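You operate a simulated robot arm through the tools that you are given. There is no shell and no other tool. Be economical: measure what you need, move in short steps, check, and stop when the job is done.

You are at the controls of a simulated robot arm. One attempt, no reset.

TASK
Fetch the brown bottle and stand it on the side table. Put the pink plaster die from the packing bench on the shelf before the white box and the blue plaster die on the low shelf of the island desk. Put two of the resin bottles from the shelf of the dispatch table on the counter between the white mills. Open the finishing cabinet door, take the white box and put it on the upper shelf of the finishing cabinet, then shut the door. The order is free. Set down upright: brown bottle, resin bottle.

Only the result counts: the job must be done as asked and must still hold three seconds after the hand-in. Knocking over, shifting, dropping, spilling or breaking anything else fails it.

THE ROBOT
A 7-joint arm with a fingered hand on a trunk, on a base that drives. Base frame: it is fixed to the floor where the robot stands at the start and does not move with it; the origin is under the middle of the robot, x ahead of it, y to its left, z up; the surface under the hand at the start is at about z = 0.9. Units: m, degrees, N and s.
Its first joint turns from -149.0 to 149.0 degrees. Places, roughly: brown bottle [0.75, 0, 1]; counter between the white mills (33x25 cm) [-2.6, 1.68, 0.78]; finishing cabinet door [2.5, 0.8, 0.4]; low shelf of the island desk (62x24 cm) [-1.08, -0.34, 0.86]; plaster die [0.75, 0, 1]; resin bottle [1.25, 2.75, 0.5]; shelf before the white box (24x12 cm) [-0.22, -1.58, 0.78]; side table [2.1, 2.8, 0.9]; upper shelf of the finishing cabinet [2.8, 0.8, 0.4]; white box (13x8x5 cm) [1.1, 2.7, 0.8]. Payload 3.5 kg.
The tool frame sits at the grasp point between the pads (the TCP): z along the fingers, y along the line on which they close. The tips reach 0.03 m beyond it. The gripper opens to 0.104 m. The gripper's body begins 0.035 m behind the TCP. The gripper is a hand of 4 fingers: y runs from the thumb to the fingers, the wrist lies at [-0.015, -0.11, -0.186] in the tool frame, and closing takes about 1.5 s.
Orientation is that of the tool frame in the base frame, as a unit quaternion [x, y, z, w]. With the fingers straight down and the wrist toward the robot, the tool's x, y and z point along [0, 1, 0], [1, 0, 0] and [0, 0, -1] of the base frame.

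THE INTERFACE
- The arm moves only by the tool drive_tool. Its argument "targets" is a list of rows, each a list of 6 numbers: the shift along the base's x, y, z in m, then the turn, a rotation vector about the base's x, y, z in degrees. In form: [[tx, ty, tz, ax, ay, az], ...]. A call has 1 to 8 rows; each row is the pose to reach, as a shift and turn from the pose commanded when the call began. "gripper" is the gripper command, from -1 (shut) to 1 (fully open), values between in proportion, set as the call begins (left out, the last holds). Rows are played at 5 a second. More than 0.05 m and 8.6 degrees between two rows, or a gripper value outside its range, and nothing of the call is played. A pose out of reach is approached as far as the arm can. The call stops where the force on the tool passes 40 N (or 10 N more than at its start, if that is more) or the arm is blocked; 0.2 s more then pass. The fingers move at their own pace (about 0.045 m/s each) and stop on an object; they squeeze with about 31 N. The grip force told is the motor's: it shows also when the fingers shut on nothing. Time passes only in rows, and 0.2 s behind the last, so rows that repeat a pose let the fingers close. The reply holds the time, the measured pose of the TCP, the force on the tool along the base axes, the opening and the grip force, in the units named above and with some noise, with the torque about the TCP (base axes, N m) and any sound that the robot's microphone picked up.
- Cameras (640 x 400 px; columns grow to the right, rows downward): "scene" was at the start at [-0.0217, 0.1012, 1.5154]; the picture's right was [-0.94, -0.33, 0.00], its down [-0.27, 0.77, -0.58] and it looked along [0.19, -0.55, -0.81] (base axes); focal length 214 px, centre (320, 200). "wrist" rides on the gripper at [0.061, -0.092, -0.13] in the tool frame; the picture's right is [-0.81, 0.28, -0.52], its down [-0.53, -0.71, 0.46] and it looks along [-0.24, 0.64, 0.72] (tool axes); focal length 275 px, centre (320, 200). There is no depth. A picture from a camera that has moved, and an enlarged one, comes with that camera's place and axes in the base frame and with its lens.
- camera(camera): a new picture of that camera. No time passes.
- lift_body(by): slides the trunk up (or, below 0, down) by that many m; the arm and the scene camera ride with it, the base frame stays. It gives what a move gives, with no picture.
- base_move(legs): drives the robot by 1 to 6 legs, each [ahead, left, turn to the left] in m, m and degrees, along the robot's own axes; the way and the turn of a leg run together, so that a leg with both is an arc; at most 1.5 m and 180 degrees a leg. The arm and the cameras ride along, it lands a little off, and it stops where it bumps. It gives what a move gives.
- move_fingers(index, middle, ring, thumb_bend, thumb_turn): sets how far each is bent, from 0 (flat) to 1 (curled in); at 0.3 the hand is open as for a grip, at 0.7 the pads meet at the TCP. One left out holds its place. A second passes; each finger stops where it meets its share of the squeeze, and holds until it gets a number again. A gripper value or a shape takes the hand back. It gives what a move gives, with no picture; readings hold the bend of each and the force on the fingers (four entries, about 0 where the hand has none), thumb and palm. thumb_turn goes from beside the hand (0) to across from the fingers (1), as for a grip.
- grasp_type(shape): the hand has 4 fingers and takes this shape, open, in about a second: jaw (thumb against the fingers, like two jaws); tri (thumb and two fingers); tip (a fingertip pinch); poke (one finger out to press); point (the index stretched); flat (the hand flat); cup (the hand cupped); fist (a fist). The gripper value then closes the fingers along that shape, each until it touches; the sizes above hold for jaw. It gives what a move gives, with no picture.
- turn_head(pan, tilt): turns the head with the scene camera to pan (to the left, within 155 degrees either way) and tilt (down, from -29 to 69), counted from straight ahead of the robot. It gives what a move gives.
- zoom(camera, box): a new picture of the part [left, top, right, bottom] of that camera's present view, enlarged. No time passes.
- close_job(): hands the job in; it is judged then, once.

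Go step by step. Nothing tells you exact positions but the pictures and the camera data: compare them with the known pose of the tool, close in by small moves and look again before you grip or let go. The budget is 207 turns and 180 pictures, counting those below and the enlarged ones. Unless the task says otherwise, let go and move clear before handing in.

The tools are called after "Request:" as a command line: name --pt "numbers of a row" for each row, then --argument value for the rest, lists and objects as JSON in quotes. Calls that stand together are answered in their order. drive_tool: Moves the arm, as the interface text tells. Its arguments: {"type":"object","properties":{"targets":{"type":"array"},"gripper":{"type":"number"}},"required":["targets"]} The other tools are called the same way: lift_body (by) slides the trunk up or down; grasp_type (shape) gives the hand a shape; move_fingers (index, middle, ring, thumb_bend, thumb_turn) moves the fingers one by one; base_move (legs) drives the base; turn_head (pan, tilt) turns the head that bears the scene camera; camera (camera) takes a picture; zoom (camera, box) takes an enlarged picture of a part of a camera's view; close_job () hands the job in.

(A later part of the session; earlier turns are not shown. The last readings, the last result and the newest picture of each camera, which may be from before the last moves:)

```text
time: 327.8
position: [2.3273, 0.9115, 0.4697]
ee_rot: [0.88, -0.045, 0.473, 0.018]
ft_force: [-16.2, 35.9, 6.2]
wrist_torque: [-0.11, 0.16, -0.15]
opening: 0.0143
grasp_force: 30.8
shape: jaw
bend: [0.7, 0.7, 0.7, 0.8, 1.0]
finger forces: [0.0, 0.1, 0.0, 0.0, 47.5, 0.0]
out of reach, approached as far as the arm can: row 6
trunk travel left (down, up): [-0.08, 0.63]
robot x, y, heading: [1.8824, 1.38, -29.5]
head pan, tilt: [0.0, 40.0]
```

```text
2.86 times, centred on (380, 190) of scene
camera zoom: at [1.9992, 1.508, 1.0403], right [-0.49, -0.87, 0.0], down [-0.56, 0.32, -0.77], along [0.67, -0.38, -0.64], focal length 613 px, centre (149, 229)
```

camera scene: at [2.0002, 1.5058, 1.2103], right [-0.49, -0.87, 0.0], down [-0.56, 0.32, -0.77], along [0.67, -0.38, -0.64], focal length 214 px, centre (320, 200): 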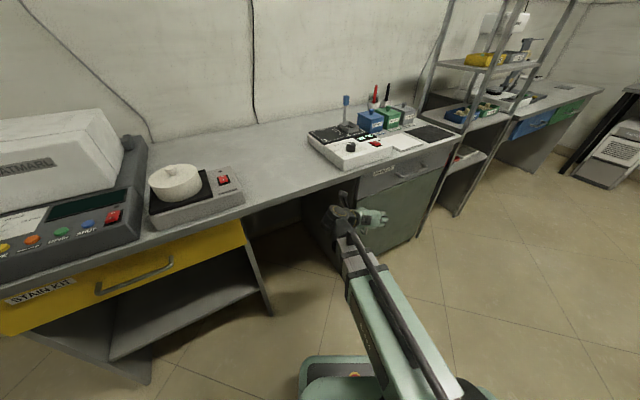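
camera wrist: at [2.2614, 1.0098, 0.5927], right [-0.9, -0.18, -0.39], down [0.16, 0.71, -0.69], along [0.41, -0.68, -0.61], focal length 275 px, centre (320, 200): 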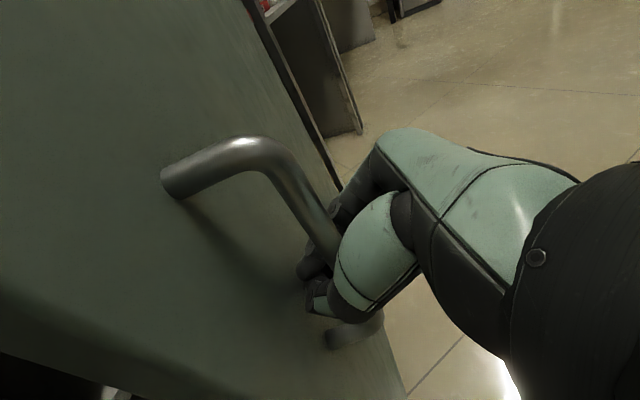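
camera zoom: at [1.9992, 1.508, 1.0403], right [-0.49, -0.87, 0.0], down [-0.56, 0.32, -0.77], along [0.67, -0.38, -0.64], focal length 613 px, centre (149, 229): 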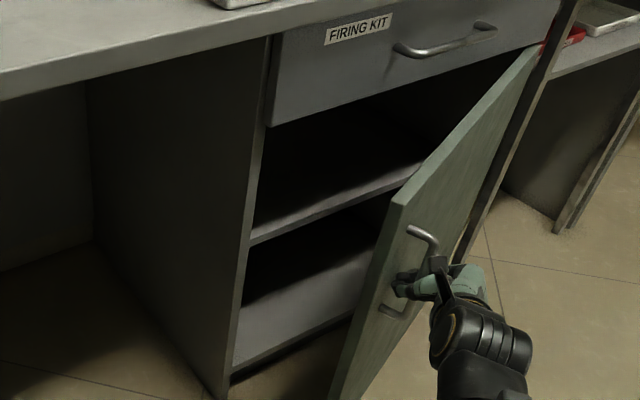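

The door is about 20° open and I see two shelves inside. I release the handle and withdraw.

Request:
drive_tool --pt "0 0.008 0 0 0 0" --pt "0 0.01 0 0 0 0" --pt "0 0.01 0 0 0 0" --pt "0 0.01 0 0 0 0" --pt "0 0.01 0 0 0 0" --pt "0 0.01 0 0 0 0" --gripper 1

Request:
drive_tool --pt "-0.025 0.005 0.0 0 0 -4" --pt "-0.05 0.01 0.0 0 0 -8" --pt "-0.075 0.02 0.0 0 0 -14" --pt "-0.09 0.05 0.0 0 0 -20"

Request:
camera --camera "wrist"

```text
time: 329.2
position: [2.332, 0.9109, 0.4685]
ee_rot: [0.879, -0.047, 0.474, 0.018]
ft_force: [-0.3, 1.7, -1.0]
wrist_torque: [-0.02, 0.0, 0.03]
opening: 0.1036
grasp_force: 0.2
shape: jaw
bend: [0.3, 0.3, 0.3, 0.28, 0.98]
finger forces: [0.1, 0.0, 0.0, 0.0, 1.6, 0.0]
out of reach, approached as far as the arm can: row 1, 2, 3, 4, 5, 6
trunk travel left (down, up): [-0.08, 0.63]
robot x, y, heading: [1.8808, 1.378, -30.0]
head pan, tilt: [0.0, 40.0]
```

```text
time: 329.9
position: [2.3045, 0.8914, 0.4647]
ee_rot: [0.873, -0.113, 0.471, 0.056]
ft_force: [-11.2, 25.5, 8.7]
wrist_torque: [0.29, -0.17, 0.88]
opening: 0.1039
grasp_force: 0.0
shape: jaw
bend: [0.3, 0.3, 0.3, 0.1, 0.97]
finger forces: [0.1, 0.0, 0.1, 0.0, 27.5, 0.0]
out of reach, approached as far as the arm can: row 1, 2, 3
trunk travel left (down, up): [-0.08, 0.63]
robot x, y, heading: [1.8841, 1.3769, -29.7]
head pan, tilt: [0.0, 40.0]
stopped in row 3: the force on the tool passed its limit at 45 N (the readings are from after the stop); the commanded pose is now the measured one
```

```text
56 pictures are left
camera wrist: at [2.2543, 0.9991, 0.5874], right [-0.92, -0.04, -0.4], down [0.26, 0.68, -0.69], along [0.3, -0.74, -0.61], focal length 275 px, centre (320, 200)
```

wrist: 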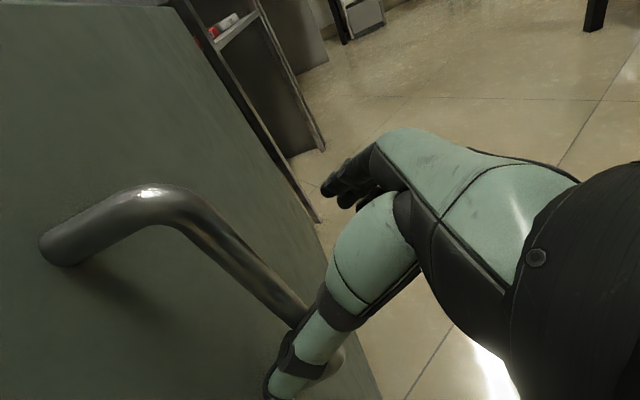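

The thumb is still behind the bar and the arm is near its inner limit; I withdraw with the base instead.

Request:
base_move --legs '[[-0.085, -0.025, 0]]'

Request:
camera --camera "wrist"

```text
time: 331.0
position: [2.2175, 0.9079, 0.463]
ee_rot: [0.873, -0.116, 0.471, 0.055]
ft_force: [0.6, -0.5, 0.0]
wrist_torque: [0.03, -0.02, -0.01]
opening: 0.104
grasp_force: 0.0
shape: jaw
bend: [0.3, 0.3, 0.3, 0.3, 0.97]
finger forces: [0.1, 0.0, 0.0, 0.1, 0.0, 0.0]
trunk travel left (down, up): [-0.08, 0.63]
robot x, y, heading: [1.7954, 1.3993, -29.5]
head pan, tilt: [0.0, 40.0]
```

```text
55 pictures are left
camera wrist: at [2.1685, 1.0157, 0.5862], right [-0.92, -0.04, -0.39], down [0.27, 0.68, -0.69], along [0.29, -0.74, -0.61], focal length 275 px, centre (320, 200)
```

wrist: 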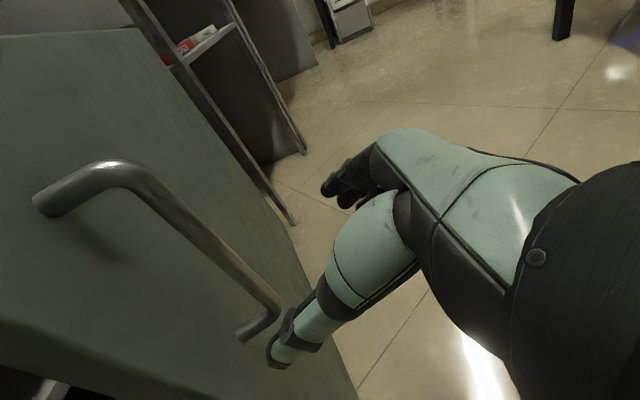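

Free. I shift the base left so the hand can go inside the door, and close the fingers for pushing.

Request:
base_move --legs '[[0, 0.2, 0]]'

Request:
drive_tool --pt "0.03 0.01 0 0 0 -6" --pt "0.06 0.01 0 0 0 -12" --pt "0.09 0.005 0 0 0 -18" --pt "0.12 0 0 0 0 -24" --pt "0.14 -0.01 0 0 0 -30" --gripper -1

Request:
zoom --camera "scene" --box '[270, 120, 490, 290]'

Request:
camera --camera "wrist"

```text
time: 332.6
position: [2.3193, 1.0858, 0.463]
ee_rot: [0.873, -0.114, 0.472, 0.054]
ft_force: [-0.5, 0.3, 0.3]
wrist_torque: [-0.02, 0.02, 0.02]
opening: 0.1038
grasp_force: 0.1
shape: jaw
bend: [0.3, 0.3, 0.3, 0.3, 0.97]
finger forces: [0.0, 0.0, 0.0, 0.0, 0.0, 0.1]
trunk travel left (down, up): [-0.08, 0.63]
robot x, y, heading: [1.8968, 1.5705, -29.2]
head pan, tilt: [0.0, 40.0]
```

```text
time: 333.8
position: [2.4585, 1.0759, 0.4626]
ee_rot: [0.814, -0.337, 0.44, 0.175]
ft_force: [-0.2, 0.1, 0.4]
wrist_torque: [0.01, -0.03, 0.04]
opening: 0.0
grasp_force: 0.1
shape: jaw
bend: [0.7, 0.7, 0.7, 0.68, 1.0]
finger forces: [0.0, 0.1, 0.1, 0.0, 0.0, 0.0]
trunk travel left (down, up): [-0.08, 0.63]
robot x, y, heading: [1.8946, 1.5768, -29.5]
head pan, tilt: [0.0, 40.0]
```

```text
2.35 times, centred on (380, 205) of scene
camera zoom: at [2.0135, 1.7033, 1.0403], right [-0.49, -0.87, 0.0], down [-0.56, 0.32, -0.77], along [0.67, -0.38, -0.64], focal length 505 px, centre (179, 188)
```

zoom: 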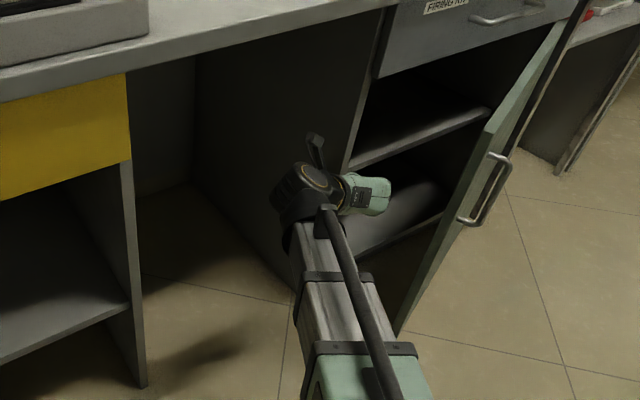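

```text
53 pictures are left
camera wrist: at [2.47, 1.1949, 0.5857], right [-0.82, 0.42, -0.39], down [0.57, 0.45, -0.69], along [-0.11, -0.78, -0.61], focal length 275 px, centre (320, 200)
```

wrist: 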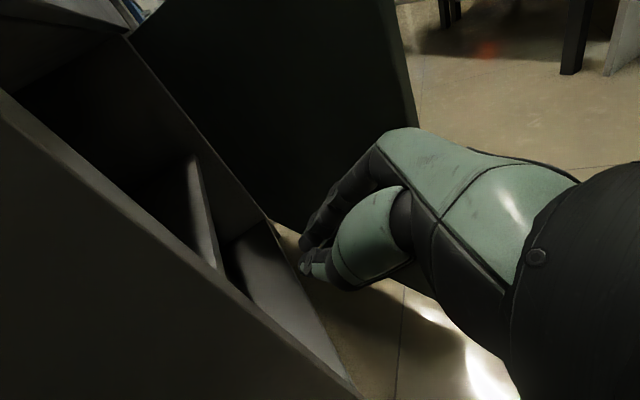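

Door is about 40° open and the hand is inside. I push it outward.

Request:
drive_tool --pt "-0.028 -0.038 0 0 0 0" --pt "-0.056 -0.076 0 0 0 0" --pt "-0.084 -0.114 0 0 0 0" --pt "-0.112 -0.152 0 0 0 0" --pt "-0.14 -0.19 0 0 0 0" --pt "-0.168 -0.228 0 0 0 0" --pt "-0.196 -0.266 0 0 0 0" --pt "-0.224 -0.304 0 0 0 0"

Request:
drive_tool --pt "-0.028 -0.038 0 0 0 0" --pt "-0.056 -0.076 0 0 0 0" --pt "-0.084 -0.114 0 0 0 0" --pt "-0.112 -0.152 0 0 0 0"

Request:
camera --camera "scene"

```text
time: 335.6
position: [2.236, 0.7724, 0.4619]
ee_rot: [0.814, -0.335, 0.442, 0.174]
ft_force: [0.0, -0.1, 1.0]
wrist_torque: [-0.01, 0.04, 0.04]
opening: 0.0
grasp_force: 30.8
shape: jaw
bend: [0.7, 0.7, 0.7, 0.48, 1.0]
finger forces: [0.0, 0.1, 0.1, 0.1, 0.0, 0.1]
trunk travel left (down, up): [-0.08, 0.63]
robot x, y, heading: [1.8993, 1.5759, -29.4]
head pan, tilt: [0.0, 40.0]
```

```text
time: 336.6
position: [2.1231, 0.6207, 0.4625]
ee_rot: [0.814, -0.335, 0.441, 0.174]
ft_force: [0.1, -0.8, 0.5]
wrist_torque: [-0.02, -0.02, -0.01]
opening: 0.0
grasp_force: 31.3
shape: jaw
bend: [0.7, 0.7, 0.7, 0.48, 1.0]
finger forces: [0.0, 0.0, 0.1, 0.0, 0.1, 0.1]
trunk travel left (down, up): [-0.08, 0.63]
robot x, y, heading: [1.8973, 1.5766, -29.4]
head pan, tilt: [0.0, 40.0]
```

```text
52 pictures are left
camera scene: at [2.0137, 1.7034, 1.0402], right [-0.49, -0.87, 0.0], down [-0.56, 0.32, -0.77], along [0.67, -0.38, -0.64], focal length 214 px, centre (320, 200)
```

scene: 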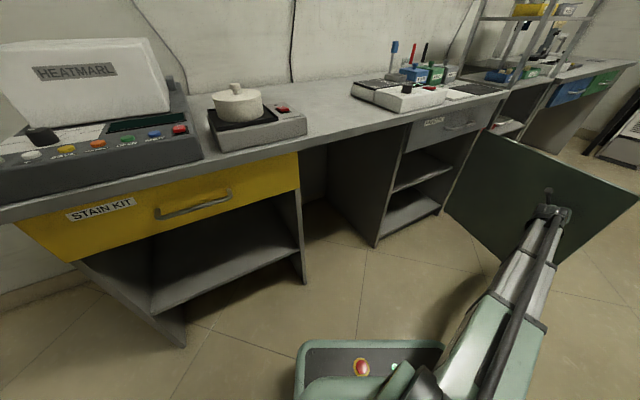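

The door is open ~80°. I retract, raise the trunk, and go for the white box with the hand in "tri" shape.

Request:
drive_tool --pt "0.02 0.045 0 0 0 0" --pt "0.04 0.09 0 0 0 0" --pt "0.06 0.135 0 0 0 0" --pt "0.08 0.18 0 0 0 0" --pt "0.1 0.225 0 0 0 0" --pt "0.11 0.27 0 0 0 0" --pt "0.12 0.315 0 0 0 0" --pt "0.13 0.36 0.02 0 0 0" --gripper 0

Request:
lift_body --by 0.4

Request:
lift_body --by 0.22

Request:
base_move --legs '[[-0.27, 0.25, 0], [0, 0, -100], [0, 0, -90]]'

Request:
grasp_type --shape "tri"

Request:
turn_head --pan 0 --tilt 40

Request:
camera --camera "scene"

```text
refused: row 8 steps farther than a row can; nothing moved
```

```text
time: 340.4
position: [2.123, 0.6193, 0.8622]
ee_rot: [0.814, -0.336, 0.441, 0.174]
ft_force: [-0.1, -0.4, -0.6]
wrist_torque: [-0.01, 0.02, -0.02]
opening: 0.0001
grasp_force: 31.1
shape: jaw
bend: [0.7, 0.7, 0.7, 0.48, 1.0]
finger forces: [0.1, 0.1, 0.1, 0.0, 0.0, 0.0]
trunk travel left (down, up): [-0.48, 0.23]
robot x, y, heading: [1.897, 1.5745, -29.4]
head pan, tilt: [0.0, 40.0]
```

```text
time: 342.8
position: [2.1237, 0.6217, 1.0833]
ee_rot: [0.815, -0.336, 0.44, 0.175]
ft_force: [0.0, 0.7, 0.0]
wrist_torque: [0.05, -0.03, 0.02]
opening: 0.0
grasp_force: 30.9
shape: jaw
bend: [0.7, 0.7, 0.7, 0.48, 1.0]
finger forces: [0.1, 0.1, 0.0, 0.1, 0.0, 0.0]
trunk travel left (down, up): [-0.7, 0.01]
robot x, y, heading: [1.8969, 1.5759, -29.0]
head pan, tilt: [0.0, 40.0]
```

```text
time: 353.2
position: [1.7329, 2.9042, 1.083]
ee_rot: [0.408, 0.78, 0.214, -0.423]
ft_force: [-0.3, 0.0, -1.1]
wrist_torque: [0.03, -0.01, 0.0]
opening: 0.0001
grasp_force: 31.1
shape: jaw
bend: [0.7, 0.7, 0.7, 0.48, 1.0]
finger forces: [0.0, 0.0, 0.0, 0.1, 0.0, 0.1]
trunk travel left (down, up): [-0.7, 0.01]
robot x, y, heading: [1.7852, 1.923, 140.1]
head pan, tilt: [0.0, 40.0]
```

```text
time: 354.1
position: [1.7333, 2.9035, 1.083]
ee_rot: [0.408, 0.78, 0.214, -0.423]
ft_force: [-0.3, -0.1, 0.1]
wrist_torque: [0.02, -0.02, 0.03]
opening: 0.1035
grasp_force: 0.1
shape: tri
bend: [0.3, 0.3, 0.99, 0.3, 0.98]
finger forces: [0.0, 0.0, 0.1, 0.0, 0.1, 0.0]
trunk travel left (down, up): [-0.7, 0.01]
robot x, y, heading: [1.7864, 1.9258, 140.2]
head pan, tilt: [0.0, 40.0]
```

```text
time: 354.7
position: [1.7342, 2.9045, 1.0825]
ee_rot: [0.408, 0.78, 0.213, -0.424]
ft_force: [0.4, 0.0, 0.0]
wrist_torque: [-0.02, 0.0, -0.03]
opening: 0.1037
grasp_force: 0.1
shape: tri
bend: [0.3, 0.3, 0.99, 0.3, 0.98]
finger forces: [0.0, 0.0, 0.0, 0.1, 0.0, 0.0]
trunk travel left (down, up): [-0.7, 0.01]
robot x, y, heading: [1.7868, 1.9243, 140.1]
head pan, tilt: [0.0, 40.0]
```

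```text
51 pictures are left
camera scene: at [1.6451, 1.8199, 1.6603], right [0.64, 0.77, 0.0], down [0.49, -0.41, -0.77], along [-0.59, 0.49, -0.64], focal length 214 px, centre (320, 200)
```

scene: 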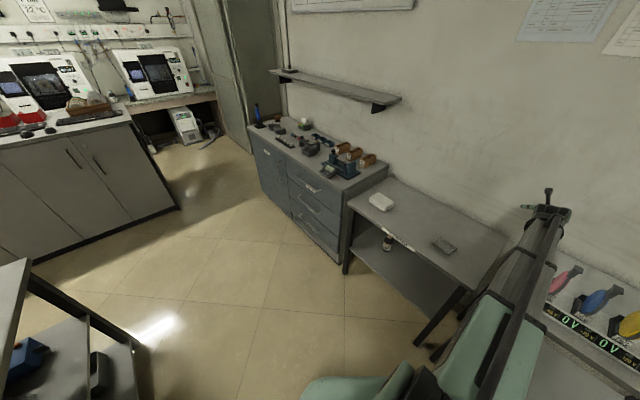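

The hand cleared everything. Box at about (1.13,2.73). I swing the hand over the dispatch table and yaw it to point along −x.

Request:
drive_tool --pt "-0.04 -0.022 0 0 0 6.75" --pt "-0.08 -0.044 0 0 0 13.5" --pt "-0.12 -0.066 0 0 0 20.25" --pt "-0.16 -0.088 0 0 0 27" --pt "-0.2 -0.11 0 0 0 33.75" --pt "-0.24 -0.13 0 0 0 40.5" --pt "-0.28 -0.15 0 0 0 47.25" --pt "-0.32 -0.17 0 0 0 54"

Request:
drive_tool --pt "-0.03 0 -0.03 0 0 0" --pt "-0.06 0 -0.065 0 0 0" --pt "-0.09 0 -0.1 0 0 0" --pt "-0.11 0 -0.14 0 0 0"

Request:
camera --camera "wrist"

Request:
zoom --camera "scene" --box '[330, 150, 530, 300]'

```text
time: 356.5
position: [1.4122, 2.7334, 1.0804]
ee_rot: [0.008, 0.881, -0.003, -0.474]
ft_force: [0.0, 0.0, 0.4]
wrist_torque: [0.0, 0.01, 0.0]
opening: 0.1039
grasp_force: 0.2
shape: tri
bend: [0.3, 0.3, 0.99, 0.3, 0.98]
finger forces: [0.0, 0.0, 0.0, 0.0, 0.0, 0.0]
trunk travel left (down, up): [-0.7, 0.01]
robot x, y, heading: [1.7861, 1.9247, 140.3]
head pan, tilt: [0.0, 40.0]
```

```text
time: 357.5
position: [1.3018, 2.7348, 0.9407]
ee_rot: [0.009, 0.881, -0.002, -0.473]
ft_force: [0.4, -0.5, 0.0]
wrist_torque: [-0.01, -0.03, 0.02]
opening: 0.1035
grasp_force: 0.1
shape: tri
bend: [0.3, 0.3, 0.99, 0.3, 0.98]
finger forces: [0.0, 0.1, 0.1, 0.0, 0.0, 0.1]
trunk travel left (down, up): [-0.7, 0.01]
robot x, y, heading: [1.7846, 1.9251, 140.0]
head pan, tilt: [0.0, 40.0]
```

```text
50 pictures are left
camera wrist: at [1.3772, 2.6453, 1.0644], right [0.88, 0.26, -0.39], down [-0.1, -0.72, -0.69], along [-0.46, 0.64, -0.61], focal length 275 px, centre (320, 200)
```

wrist: 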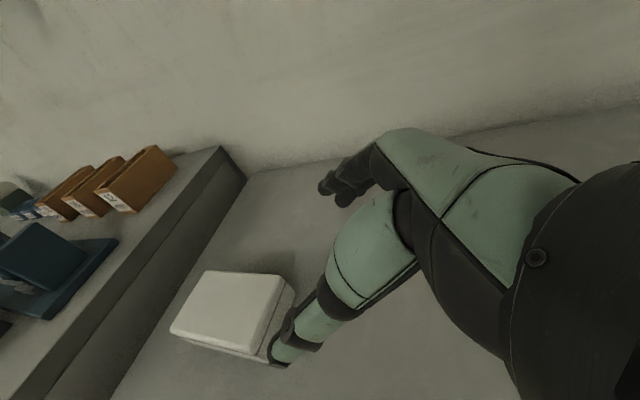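

```text
2.67 times, centred on (430, 225) of scene
camera zoom: at [1.6447, 1.8203, 1.6603], right [0.64, 0.77, 0.0], down [0.49, -0.41, -0.77], along [-0.59, 0.49, -0.64], focal length 572 px, centre (27, 133)
```

zoom: 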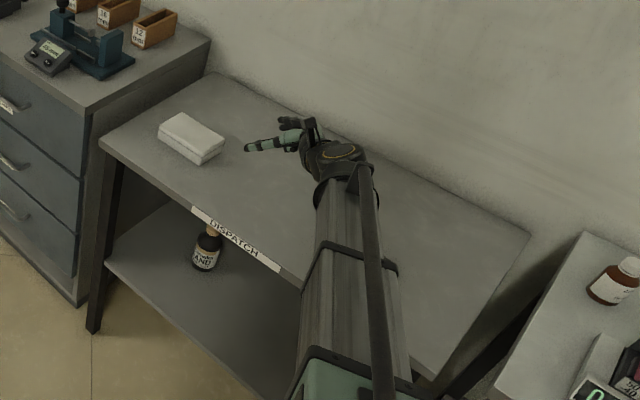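

Box spans x 1.06–1.19, y 2.69–2.77, top z≈0.83. I lower and advance along −x to straddle its near end.

Request:
drive_tool --pt "0 -0.005 -0.04 0 0 0" --pt "0 -0.005 -0.08 0 0 0" --pt "0 -0.005 -0.108 0 0 0" --pt "-0.04 -0.005 -0.108 0 0 0" --pt "-0.08 -0.005 -0.108 0 0 0" --pt "-0.11 -0.005 -0.108 0 0 0"

Request:
camera --camera "wrist"

Request:
zoom --camera "scene" --box '[370, 160, 470, 240]'

```text
time: 358.9
position: [1.1937, 2.7295, 0.8328]
ee_rot: [0.009, 0.881, -0.003, -0.474]
ft_force: [-0.9, 0.1, -0.1]
wrist_torque: [-0.02, 0.03, 0.05]
opening: 0.104
grasp_force: 0.1
shape: tri
bend: [0.3, 0.3, 0.99, 0.3, 0.98]
finger forces: [0.0, 0.0, 0.1, 0.1, 0.1, 0.1]
trunk travel left (down, up): [-0.7, 0.01]
robot x, y, heading: [1.7842, 1.9234, 140.4]
head pan, tilt: [0.0, 40.0]
```

```text
48 pictures are left
camera wrist: at [1.2676, 2.6401, 0.9569], right [0.88, 0.26, -0.39], down [-0.1, -0.72, -0.69], along [-0.46, 0.64, -0.61], focal length 275 px, centre (320, 200)
```

wrist: 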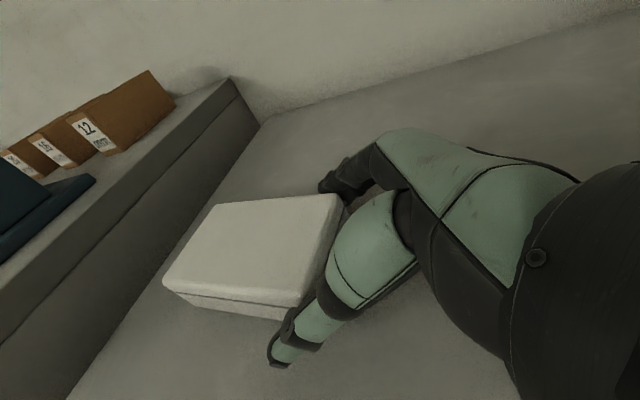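

```text
5.00 times, centred on (420, 200) of scene
camera zoom: at [1.6448, 1.82, 1.6602], right [0.64, 0.77, 0.0], down [0.49, -0.41, -0.77], along [-0.59, 0.49, -0.64], focal length 1072 px, centre (-180, 200)
```

zoom: 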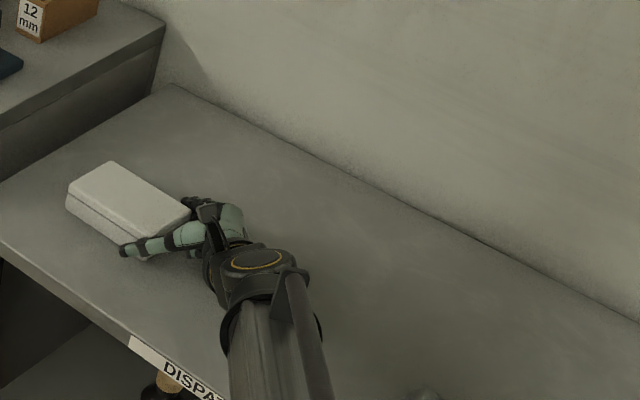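

Request:
drive_tool --pt "-0.015 0.004 -0.003 0 0 0" --pt "-0.03 0.004 -0.007 0 0 0" --pt "-0.038 0.004 -0.01 0 0 0"

Request:
drive_tool --pt "0 0 0 0 0 0" --pt "0 0 0 0 0 0" --pt "0 0 0 0 0 0" --pt "0 0 0 0 0 0" --pt "0 0 0 0 0 0" --pt "0 0 0 0 0 0" --pt "0 0 0 0 0 0" --gripper -1

Request:
camera --camera "wrist"

```text
time: 359.7
position: [1.1564, 2.7339, 0.826]
ee_rot: [0.009, 0.88, -0.001, -0.474]
ft_force: [4.3, 0.0, 10.2]
wrist_torque: [0.3, 0.0, -0.12]
opening: 0.1038
grasp_force: 0.0
shape: tri
bend: [0.29, 0.3, 0.99, 0.29, 0.97]
finger forces: [4.3, 3.6, 0.0, 0.0, 2.1, 0.0]
trunk travel left (down, up): [-0.7, 0.01]
robot x, y, heading: [1.7853, 1.9232, 140.2]
head pan, tilt: [0.0, 40.0]
```

```text
time: 361.3
position: [1.1552, 2.7326, 0.8265]
ee_rot: [0.009, 0.88, -0.002, -0.474]
ft_force: [-3.3, 1.5, 11.0]
wrist_torque: [0.31, 0.11, -0.02]
opening: 0.0755
grasp_force: 31.0
shape: tri
bend: [0.26, 0.35, 1.0, 0.57, 0.98]
finger forces: [20.7, 18.8, 0.0, 0.0, 33.1, 0.0]
trunk travel left (down, up): [-0.7, 0.01]
robot x, y, heading: [1.7823, 1.9249, 140.0]
head pan, tilt: [0.0, 40.0]
```

```text
46 pictures are left
camera wrist: at [1.2298, 2.6428, 0.9488], right [0.88, 0.26, -0.39], down [-0.1, -0.72, -0.69], along [-0.46, 0.64, -0.61], focal length 275 px, centre (320, 200)
```

wrist: 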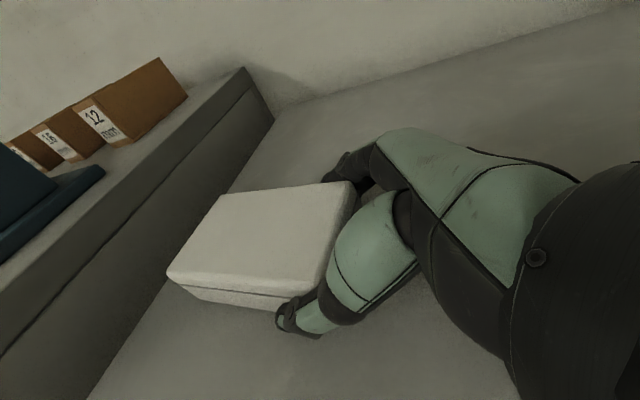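

Gripped at 7.5 cm width. Lift and check that it stays level.

Request:
drive_tool --pt "0 0 0.03 0 0 0" --pt "0.01 0 0.07 0 0 0" --pt "0.02 0 0.115 0 0 0" --pt "0.03 0 0.16 0 0 0" --pt "0.04 0 0.2 0 0 0" --pt "0.06 -0.02 0.235 0 0 0"

Request:
camera --camera "wrist"

Request:
zoom --camera "scene" --box '[330, 130, 510, 260]'

```text
time: 362.7
position: [1.2146, 2.7136, 1.0605]
ee_rot: [0.009, 0.881, -0.001, -0.473]
ft_force: [0.1, 0.2, -3.1]
wrist_torque: [-0.01, -0.12, 0.0]
opening: 0.0752
grasp_force: 30.5
shape: tri
bend: [0.26, 0.35, 1.0, 0.57, 1.0]
finger forces: [18.5, 15.3, 0.0, 0.1, 33.2, 0.0]
trunk travel left (down, up): [-0.7, 0.01]
robot x, y, heading: [1.7859, 1.9227, 140.0]
head pan, tilt: [0.0, 40.0]
```

```text
45 pictures are left
camera wrist: at [1.2891, 2.6228, 1.183], right [0.88, 0.26, -0.39], down [-0.1, -0.72, -0.69], along [-0.46, 0.64, -0.61], focal length 275 px, centre (320, 200)
```

wrist: 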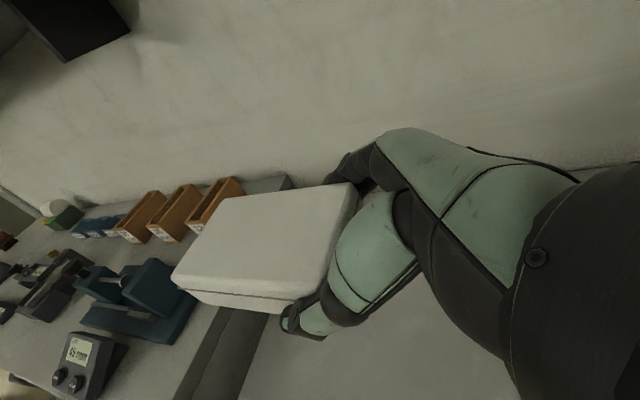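

```text
3.08 times, centred on (420, 195) of scene
camera zoom: at [1.6454, 1.8194, 1.6602], right [0.64, 0.77, 0.0], down [0.49, -0.41, -0.77], along [-0.59, 0.49, -0.64], focal length 660 px, centre (12, 215)
```

zoom: 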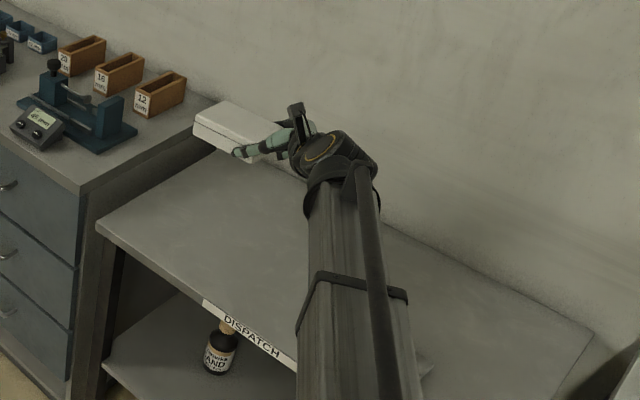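

The box is held level. I pull it in, then turn left over the clear side and move to the cabinet.

Request:
drive_tool --pt "0.008 -0.045 0.01 0 0 -3" --pt "0.016 -0.091 0.02 0 0 -6" --pt "0.025 -0.137 0.03 0 0 -9" --pt "0.033 -0.183 0.03 0 0 -12" --pt "0.041 -0.229 0.03 0 0 -15" --pt "0.05 -0.275 0.03 0 0 -18" --pt "0.058 -0.32 0.03 0 0 -21" --pt "0.066 -0.365 0.03 0 0 -25"

Request:
base_move --legs '[[0, 0, 97], [0, 0, 98], [0.368, -0.755, 0]]'

Request:
turn_head --pan 10 --tilt 45

Request:
camera --camera "scene"

```text
time: 364.5
position: [1.2814, 2.3486, 1.092]
ee_rot: [0.2, 0.858, 0.102, -0.462]
ft_force: [-0.2, 0.9, -2.0]
wrist_torque: [-0.09, -0.12, 0.0]
opening: 0.0752
grasp_force: 31.0
shape: tri
bend: [0.26, 0.35, 1.0, 0.57, 1.0]
finger forces: [17.8, 15.4, 0.0, 0.0, 32.8, 0.0]
trunk travel left (down, up): [-0.7, 0.01]
robot x, y, heading: [1.7878, 1.9282, 140.4]
head pan, tilt: [0.0, 40.0]
```

```text
time: 376.2
position: [2.3849, 0.954, 1.0913]
ee_rot: [0.872, -0.127, 0.468, 0.062]
ft_force: [0.0, -0.2, -2.4]
wrist_torque: [0.01, 0.11, -0.04]
opening: 0.0749
grasp_force: 31.7
shape: tri
bend: [0.26, 0.36, 1.0, 0.57, 1.0]
finger forces: [16.6, 15.4, 0.0, 0.1, 32.0, 0.1]
trunk travel left (down, up): [-0.7, 0.01]
robot x, y, heading: [1.8151, 1.2869, -30.3]
head pan, tilt: [0.0, 40.0]
stopped in leg 3: the robot was blocked; the commanded pose is now the measured one
```

```text
time: 376.9
position: [2.3834, 0.9521, 1.0915]
ee_rot: [0.872, -0.126, 0.469, 0.061]
ft_force: [-0.9, 0.1, -2.6]
wrist_torque: [0.01, 0.1, 0.01]
opening: 0.0748
grasp_force: 31.3
shape: tri
bend: [0.26, 0.36, 1.0, 0.57, 1.0]
finger forces: [16.8, 15.3, 0.0, 0.0, 32.0, 0.0]
trunk travel left (down, up): [-0.7, 0.01]
robot x, y, heading: [1.8171, 1.2851, -30.1]
head pan, tilt: [10.0, 45.0]
```

```text
43 pictures are left
camera scene: at [1.9361, 1.4271, 1.653], right [-0.34, -0.94, 0.0], down [-0.66, 0.24, -0.71], along [0.66, -0.24, -0.71], focal length 214 px, centre (320, 200)
```

scene: 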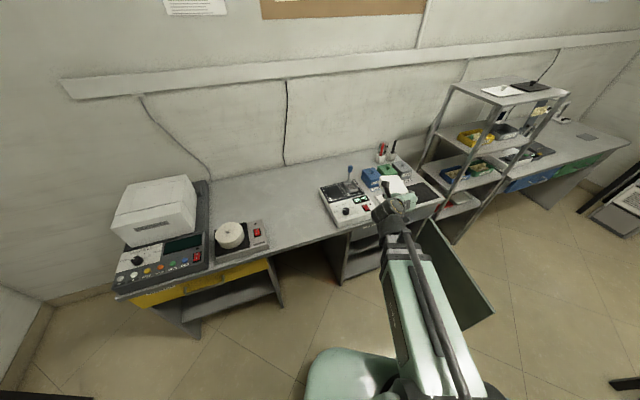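

The base was blocked at (1.817,1.285); I check what it touched before going on.

Request:
turn_head --pan -110 --tilt 55

Request:
camera --camera "scene"

```text
time: 378.9
position: [2.3837, 0.9526, 1.0918]
ee_rot: [0.872, -0.126, 0.469, 0.061]
ft_force: [-0.2, -0.5, -3.1]
wrist_torque: [0.03, 0.1, -0.01]
opening: 0.0749
grasp_force: 30.9
shape: tri
bend: [0.26, 0.36, 1.0, 0.57, 1.0]
finger forces: [16.6, 15.4, 0.1, 0.2, 31.9, 0.0]
trunk travel left (down, up): [-0.7, 0.01]
robot x, y, heading: [1.8143, 1.2852, -30.1]
head pan, tilt: [-110.0, 55.0]
```

```text
42 pictures are left
camera scene: at [1.8044, 1.4086, 1.6396], right [-0.64, 0.77, 0.0], down [0.63, 0.53, -0.57], along [-0.44, -0.37, -0.82], focal length 214 px, centre (320, 200)
```

scene: 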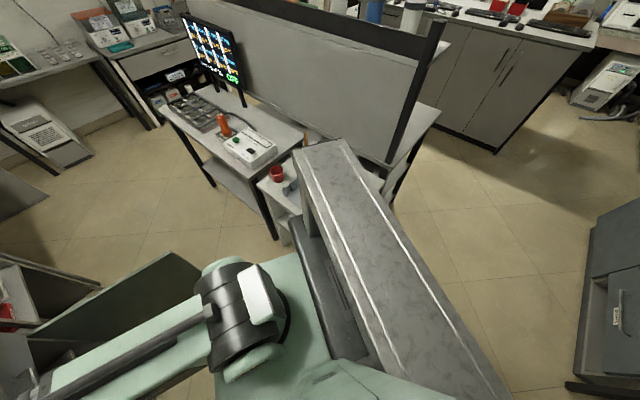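

The robot's rear column touched the bench unit; nothing fell. I move off slightly and lower in front of the cabinet.

Request:
base_move --legs '[[0.01, 0.05, 0]]'

Request:
drive_tool --pt "-0.03 -0.02 0 0 0 4" --pt "-0.05 -0.04 0 0 0 8" --pt "-0.05 -0.07 0 0 0 12"

Request:
lift_body --by -0.4

Request:
lift_body --by -0.18

Request:
turn_head --pan 0 --tilt 30

Request:
zoom --camera "scene" --box '[270, 100, 510, 290]'

Request:
camera --camera "wrist"

```text
time: 379.8
position: [2.4201, 0.9919, 1.0909]
ee_rot: [0.871, -0.126, 0.47, 0.062]
ft_force: [0.0, 0.6, -2.2]
wrist_torque: [0.0, 0.14, -0.04]
opening: 0.0747
grasp_force: 31.0
shape: tri
bend: [0.26, 0.36, 1.0, 0.57, 1.0]
finger forces: [16.6, 15.4, 0.0, 0.0, 31.8, 0.1]
trunk travel left (down, up): [-0.7, 0.01]
robot x, y, heading: [1.8495, 1.3255, -29.8]
head pan, tilt: [-110.0, 55.0]
```

```text
time: 380.6
position: [2.3671, 0.921, 1.092]
ee_rot: [0.881, -0.035, 0.472, 0.012]
ft_force: [0.0, 0.8, -2.9]
wrist_torque: [0.0, 0.13, 0.0]
opening: 0.0747
grasp_force: 30.7
shape: tri
bend: [0.26, 0.36, 1.0, 0.57, 1.0]
finger forces: [16.6, 15.5, 0.0, 0.0, 32.0, 0.1]
out of reach, approached as far as the arm can: row 2
trunk travel left (down, up): [-0.7, 0.01]
robot x, y, heading: [1.8481, 1.3229, -29.9]
head pan, tilt: [-110.0, 55.0]
```

```text
time: 384.4
position: [2.3667, 0.9207, 0.6901]
ee_rot: [0.88, -0.033, 0.473, 0.012]
ft_force: [0.3, 0.5, -1.7]
wrist_torque: [0.03, 0.14, -0.01]
opening: 0.0747
grasp_force: 30.9
shape: tri
bend: [0.26, 0.36, 1.0, 0.57, 1.0]
finger forces: [16.5, 15.4, 0.0, 0.0, 31.8, 0.0]
trunk travel left (down, up): [-0.3, 0.41]
robot x, y, heading: [1.8487, 1.3257, -30.3]
head pan, tilt: [-110.0, 55.0]
```

```text
time: 386.4
position: [2.3677, 0.9214, 0.5118]
ee_rot: [0.881, -0.035, 0.473, 0.011]
ft_force: [-0.5, 0.0, -1.8]
wrist_torque: [-0.02, 0.12, 0.03]
opening: 0.0749
grasp_force: 30.9
shape: tri
bend: [0.26, 0.36, 1.0, 0.57, 1.0]
finger forces: [16.5, 15.5, 0.0, 0.0, 31.8, 0.0]
trunk travel left (down, up): [-0.12, 0.59]
robot x, y, heading: [1.8461, 1.3251, -30.0]
head pan, tilt: [-110.0, 55.0]
```

```text
time: 388.3
position: [2.367, 0.9216, 0.5118]
ee_rot: [0.88, -0.034, 0.474, 0.011]
ft_force: [0.9, -0.6, -2.6]
wrist_torque: [0.03, 0.11, 0.03]
opening: 0.0746
grasp_force: 30.9
shape: tri
bend: [0.26, 0.36, 1.0, 0.57, 1.0]
finger forces: [16.5, 15.5, 0.0, 0.0, 31.8, 0.0]
trunk travel left (down, up): [-0.12, 0.59]
robot x, y, heading: [1.8501, 1.3237, -30.0]
head pan, tilt: [0.0, 30.0]
```

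```text
2.11 times, centred on (390, 195) of scene
camera zoom: at [1.972, 1.4483, 1.0956], right [-0.5, -0.87, 0.0], down [-0.43, 0.25, -0.87], along [0.75, -0.43, -0.5], focal length 452 px, centre (173, 210)
```

zoom: 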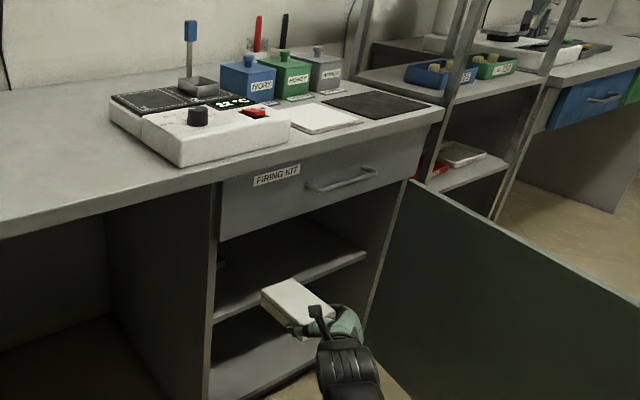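

```text
40 pictures are left
camera wrist: at [2.2995, 1.0176, 0.6349], right [-0.9, -0.21, -0.39], down [0.14, 0.71, -0.69], along [0.42, -0.67, -0.61], focal length 275 px, centre (320, 200)
```

wrist: 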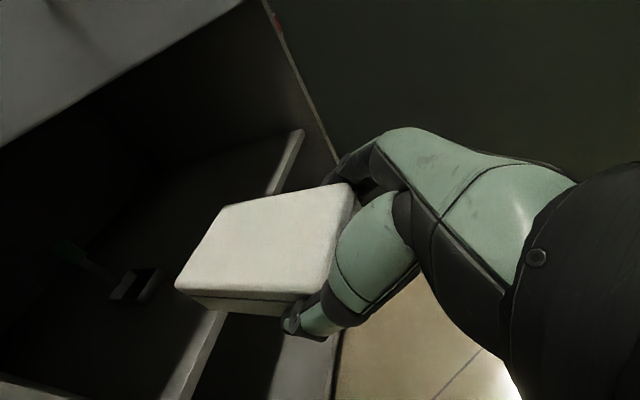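

I zoom in on the cabinet interior to see the item on the shelf.

Request:
zoom --camera "wrist" --box '[0, 130, 320, 400]'

Request:
zoom --camera "scene" --box '[340, 180, 450, 270]'

```text
1.48 times, centred on (160, 265) of wrist
camera zoom: at [2.2995, 1.0176, 0.6349], right [-0.9, -0.21, -0.39], down [0.14, 0.71, -0.69], along [0.42, -0.67, -0.61], focal length 408 px, centre (557, 104)
```

zoom: 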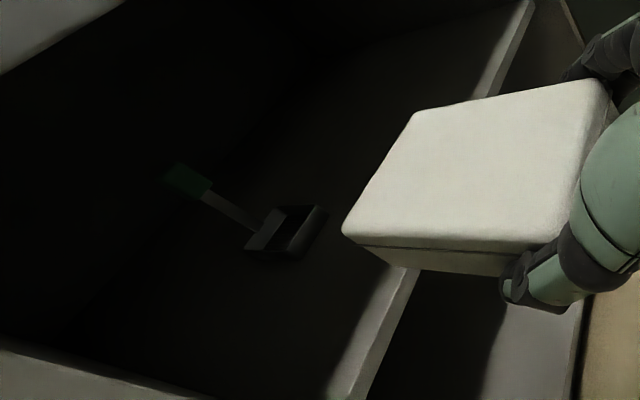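

```text
4.44 times, centred on (395, 225) of scene
camera zoom: at [1.972, 1.4483, 1.0956], right [-0.5, -0.87, 0.0], down [-0.43, 0.25, -0.87], along [0.75, -0.43, -0.5], focal length 953 px, centre (-13, 89)
```

zoom: 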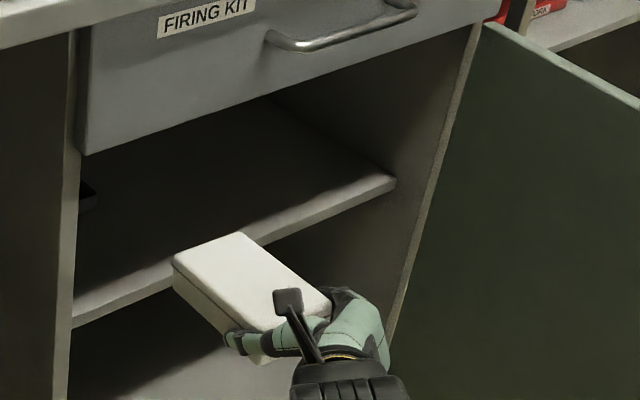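

Item on shelf is near y≈0.86–0.91, so I insert the box at y=0.72. First align in front.

Request:
drive_tool --pt "0.005 -0.045 -0.01 0 0 1" --pt "0.01 -0.09 -0.02 0 0 2" --pt "0.015 -0.135 -0.03 0 0 3" --pt "0.02 -0.175 -0.037 0 0 3.5" --pt "0.025 -0.2 -0.037 0 0 3.5"

Request:
zoom --camera "scene" --box '[330, 160, 480, 280]'

Request:
camera --camera "wrist"

```text
time: 389.5
position: [2.392, 0.7216, 0.4756]
ee_rot: [0.881, -0.009, 0.473, -0.004]
ft_force: [0.1, 0.2, -2.6]
wrist_torque: [0.0, 0.08, 0.02]
opening: 0.0748
grasp_force: 30.4
shape: tri
bend: [0.26, 0.36, 1.0, 0.57, 1.0]
finger forces: [16.4, 15.4, 0.0, 0.0, 31.7, 0.1]
trunk travel left (down, up): [-0.12, 0.59]
robot x, y, heading: [1.8483, 1.3247, -30.1]
head pan, tilt: [0.0, 30.0]
```

```text
3.33 times, centred on (405, 220) of scene
camera zoom: at [1.972, 1.4484, 1.0956], right [-0.5, -0.87, 0.0], down [-0.43, 0.25, -0.87], along [0.75, -0.43, -0.5], focal length 715 px, centre (37, 133)
```

zoom: 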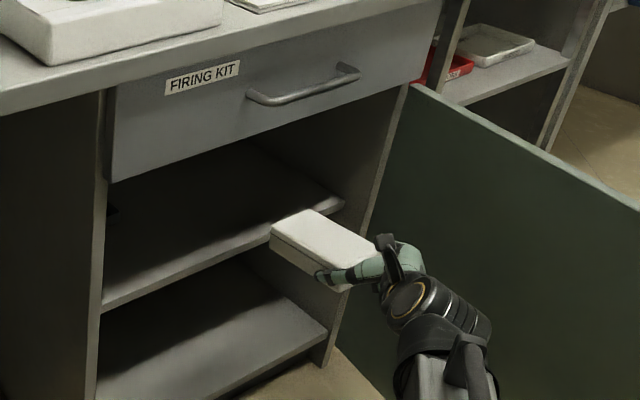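

```text
36 pictures are left
camera wrist: at [2.3183, 0.8131, 0.5978], right [-0.88, -0.26, -0.39], down [0.09, 0.72, -0.69], along [0.46, -0.64, -0.61], focal length 275 px, centre (320, 200)
```

wrist: 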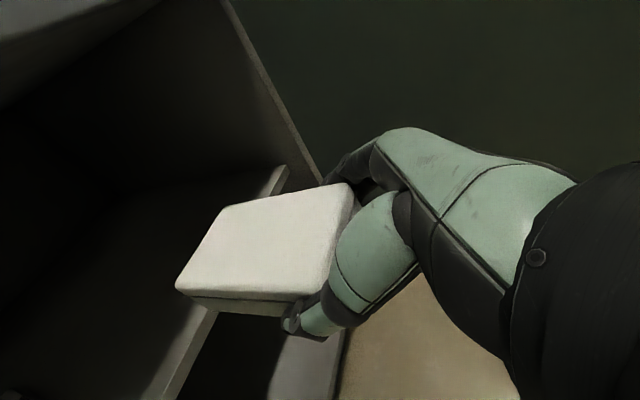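

Aligned with the opening; I insert along +x.

Request:
drive_tool --pt "0.045 0 0 0 0 0" --pt "0.09 0 0 0 0 0" --pt "0.135 0 0 0 0 0" --pt "0.175 0 0 0 0 0" --pt "0.21 0 0 0 0 0" --pt "0.235 0 0 0 0 0"

Request:
zoom --camera "scene" --box '[330, 160, 480, 280]'

Request:
camera --camera "wrist"

```text
time: 390.9
position: [2.6279, 0.7215, 0.4731]
ee_rot: [0.881, -0.007, 0.473, -0.003]
ft_force: [-0.5, -0.3, -2.9]
wrist_torque: [-0.02, 0.12, 0.02]
opening: 0.0751
grasp_force: 31.3
shape: tri
bend: [0.26, 0.36, 1.0, 0.57, 1.0]
finger forces: [16.3, 15.7, 0.0, 0.0, 31.9, 0.0]
trunk travel left (down, up): [-0.12, 0.59]
robot x, y, heading: [1.8461, 1.3244, -30.1]
head pan, tilt: [0.0, 30.0]
```

```text
3.33 times, centred on (405, 220) of scene
camera zoom: at [1.972, 1.4483, 1.0956], right [-0.5, -0.87, 0.0], down [-0.43, 0.25, -0.87], along [0.75, -0.43, -0.5], focal length 715 px, centre (37, 133)
```

zoom: 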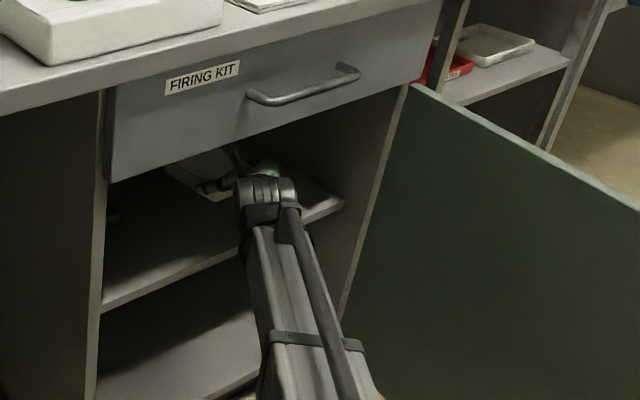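

```text
34 pictures are left
camera wrist: at [2.5539, 0.8131, 0.5968], right [-0.88, -0.26, -0.39], down [0.09, 0.72, -0.69], along [0.46, -0.64, -0.61], focal length 275 px, centre (320, 200)
```

wrist: 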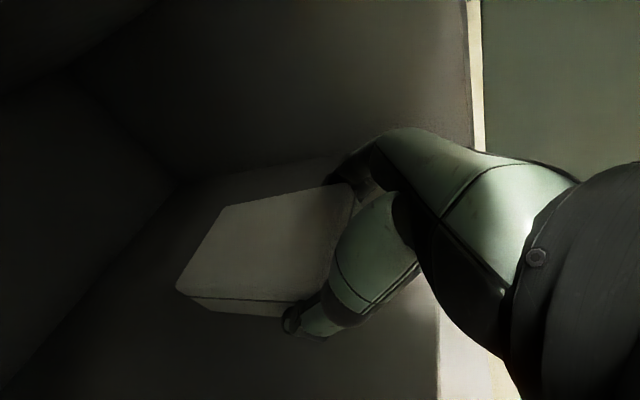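

Box is inside. I lower it gently to the shelf.

Request:
drive_tool --pt "0 0 -0.006 0 0 0" --pt "0 0 -0.012 0 0 0" --pt "0 0 -0.016 0 0 0" --pt "0 0 -0.02 0 0 0" --pt "0 0 -0.023 0 0 0" --pt "0 0 -0.026 0 0 0"

Request:
camera --camera "wrist"

```text
time: 392.3
position: [2.6272, 0.7221, 0.4478]
ee_rot: [0.881, -0.008, 0.473, -0.003]
ft_force: [-0.4, 0.9, -2.3]
wrist_torque: [-0.02, 0.17, 0.01]
opening: 0.0747
grasp_force: 31.2
shape: tri
bend: [0.26, 0.36, 1.0, 0.57, 1.0]
finger forces: [16.3, 15.7, 0.0, 0.0, 32.0, 0.0]
trunk travel left (down, up): [-0.12, 0.59]
robot x, y, heading: [1.8508, 1.325, -30.0]
head pan, tilt: [0.0, 30.0]
```

```text
33 pictures are left
camera wrist: at [2.5536, 0.8136, 0.5713], right [-0.88, -0.26, -0.39], down [0.09, 0.72, -0.69], along [0.46, -0.64, -0.61], focal length 275 px, centre (320, 200)
```

wrist: 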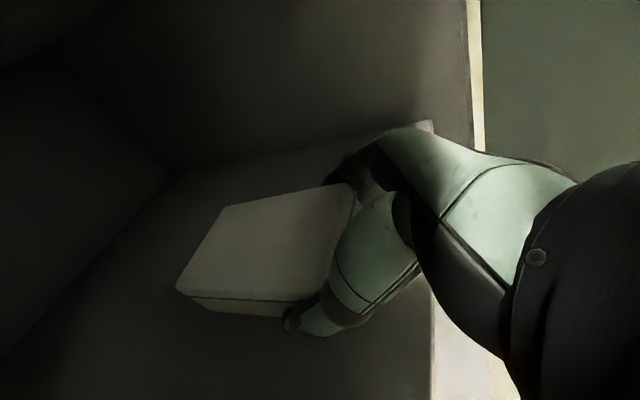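

Request:
drive_tool --pt "0 0 -0.003 0 0 0" --pt "0 0 -0.006 0 0 0" --pt "0 0 -0.009 0 0 0" --pt "0 0 -0.012 0 0 0" --pt "0 0 -0.015 0 0 0"

Request:
camera --camera "wrist"

```text
time: 393.5
position: [2.6277, 0.7213, 0.4336]
ee_rot: [0.881, -0.008, 0.473, -0.003]
ft_force: [0.5, -0.1, -2.4]
wrist_torque: [0.02, 0.12, 0.02]
opening: 0.0746
grasp_force: 30.7
shape: tri
bend: [0.26, 0.36, 1.0, 0.57, 1.0]
finger forces: [16.3, 15.6, 0.0, 0.1, 32.0, 0.1]
trunk travel left (down, up): [-0.12, 0.59]
robot x, y, heading: [1.8457, 1.3286, -29.8]
head pan, tilt: [0.0, 30.0]
```

```text
32 pictures are left
camera wrist: at [2.5533, 0.813, 0.5564], right [-0.88, -0.26, -0.39], down [0.09, 0.72, -0.69], along [0.46, -0.64, -0.61], focal length 275 px, centre (320, 200)
```

wrist: 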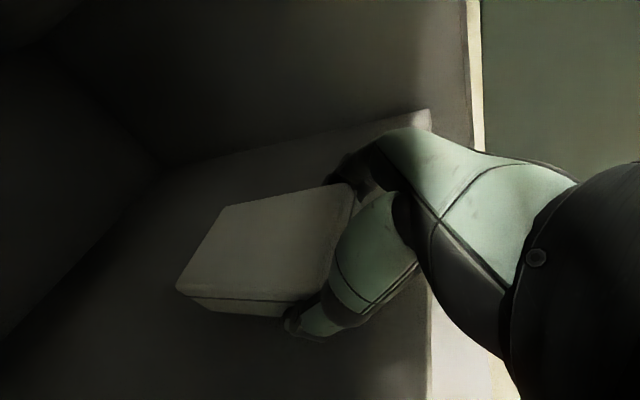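

Request:
drive_tool --pt "0 0 -0.003 0 0 0" --pt "0 0 -0.006 0 0 0" --pt "0 0 -0.009 0 0 0" --pt "0 0 -0.012 0 0 0" --pt "0 0 -0.015 0 0 0"

Request:
camera --camera "wrist"

```text
time: 394.7
position: [2.6269, 0.7207, 0.418]
ee_rot: [0.881, -0.007, 0.472, -0.003]
ft_force: [0.7, 0.8, -1.8]
wrist_torque: [0.01, 0.11, 0.0]
opening: 0.0747
grasp_force: 30.7
shape: tri
bend: [0.26, 0.36, 1.0, 0.57, 1.0]
finger forces: [16.3, 15.7, 0.0, 0.1, 32.0, 0.0]
trunk travel left (down, up): [-0.12, 0.59]
robot x, y, heading: [1.8499, 1.3298, -30.1]
head pan, tilt: [0.0, 30.0]
```

```text
31 pictures are left
camera wrist: at [2.553, 0.8128, 0.5412], right [-0.88, -0.26, -0.39], down [0.09, 0.72, -0.69], along [0.46, -0.64, -0.61], focal length 275 px, centre (320, 200)
```

wrist: 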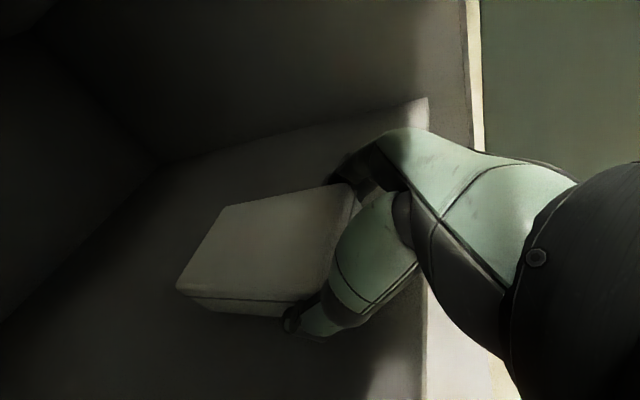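

Request:
drive_tool --pt "0 0 -0.003 0 0 0" --pt "0 0 -0.006 0 0 0" --pt "0 0 -0.009 0 0 0" --pt "0 0 -0.012 0 0 0" --pt "0 0 -0.015 0 0 0"

```text
time: 395.9
position: [2.6267, 0.7221, 0.4058]
ee_rot: [0.881, -0.008, 0.473, -0.002]
ft_force: [-2.6, 0.3, 5.5]
wrist_torque: [-0.27, -0.21, -0.03]
opening: 0.0746
grasp_force: 31.0
shape: tri
bend: [0.26, 0.36, 1.0, 0.57, 0.99]
finger forces: [16.3, 15.4, 0.1, 0.0, 31.9, 0.0]
trunk travel left (down, up): [-0.12, 0.59]
robot x, y, heading: [1.8463, 1.3237, -30.2]
head pan, tilt: [0.0, 30.0]
```

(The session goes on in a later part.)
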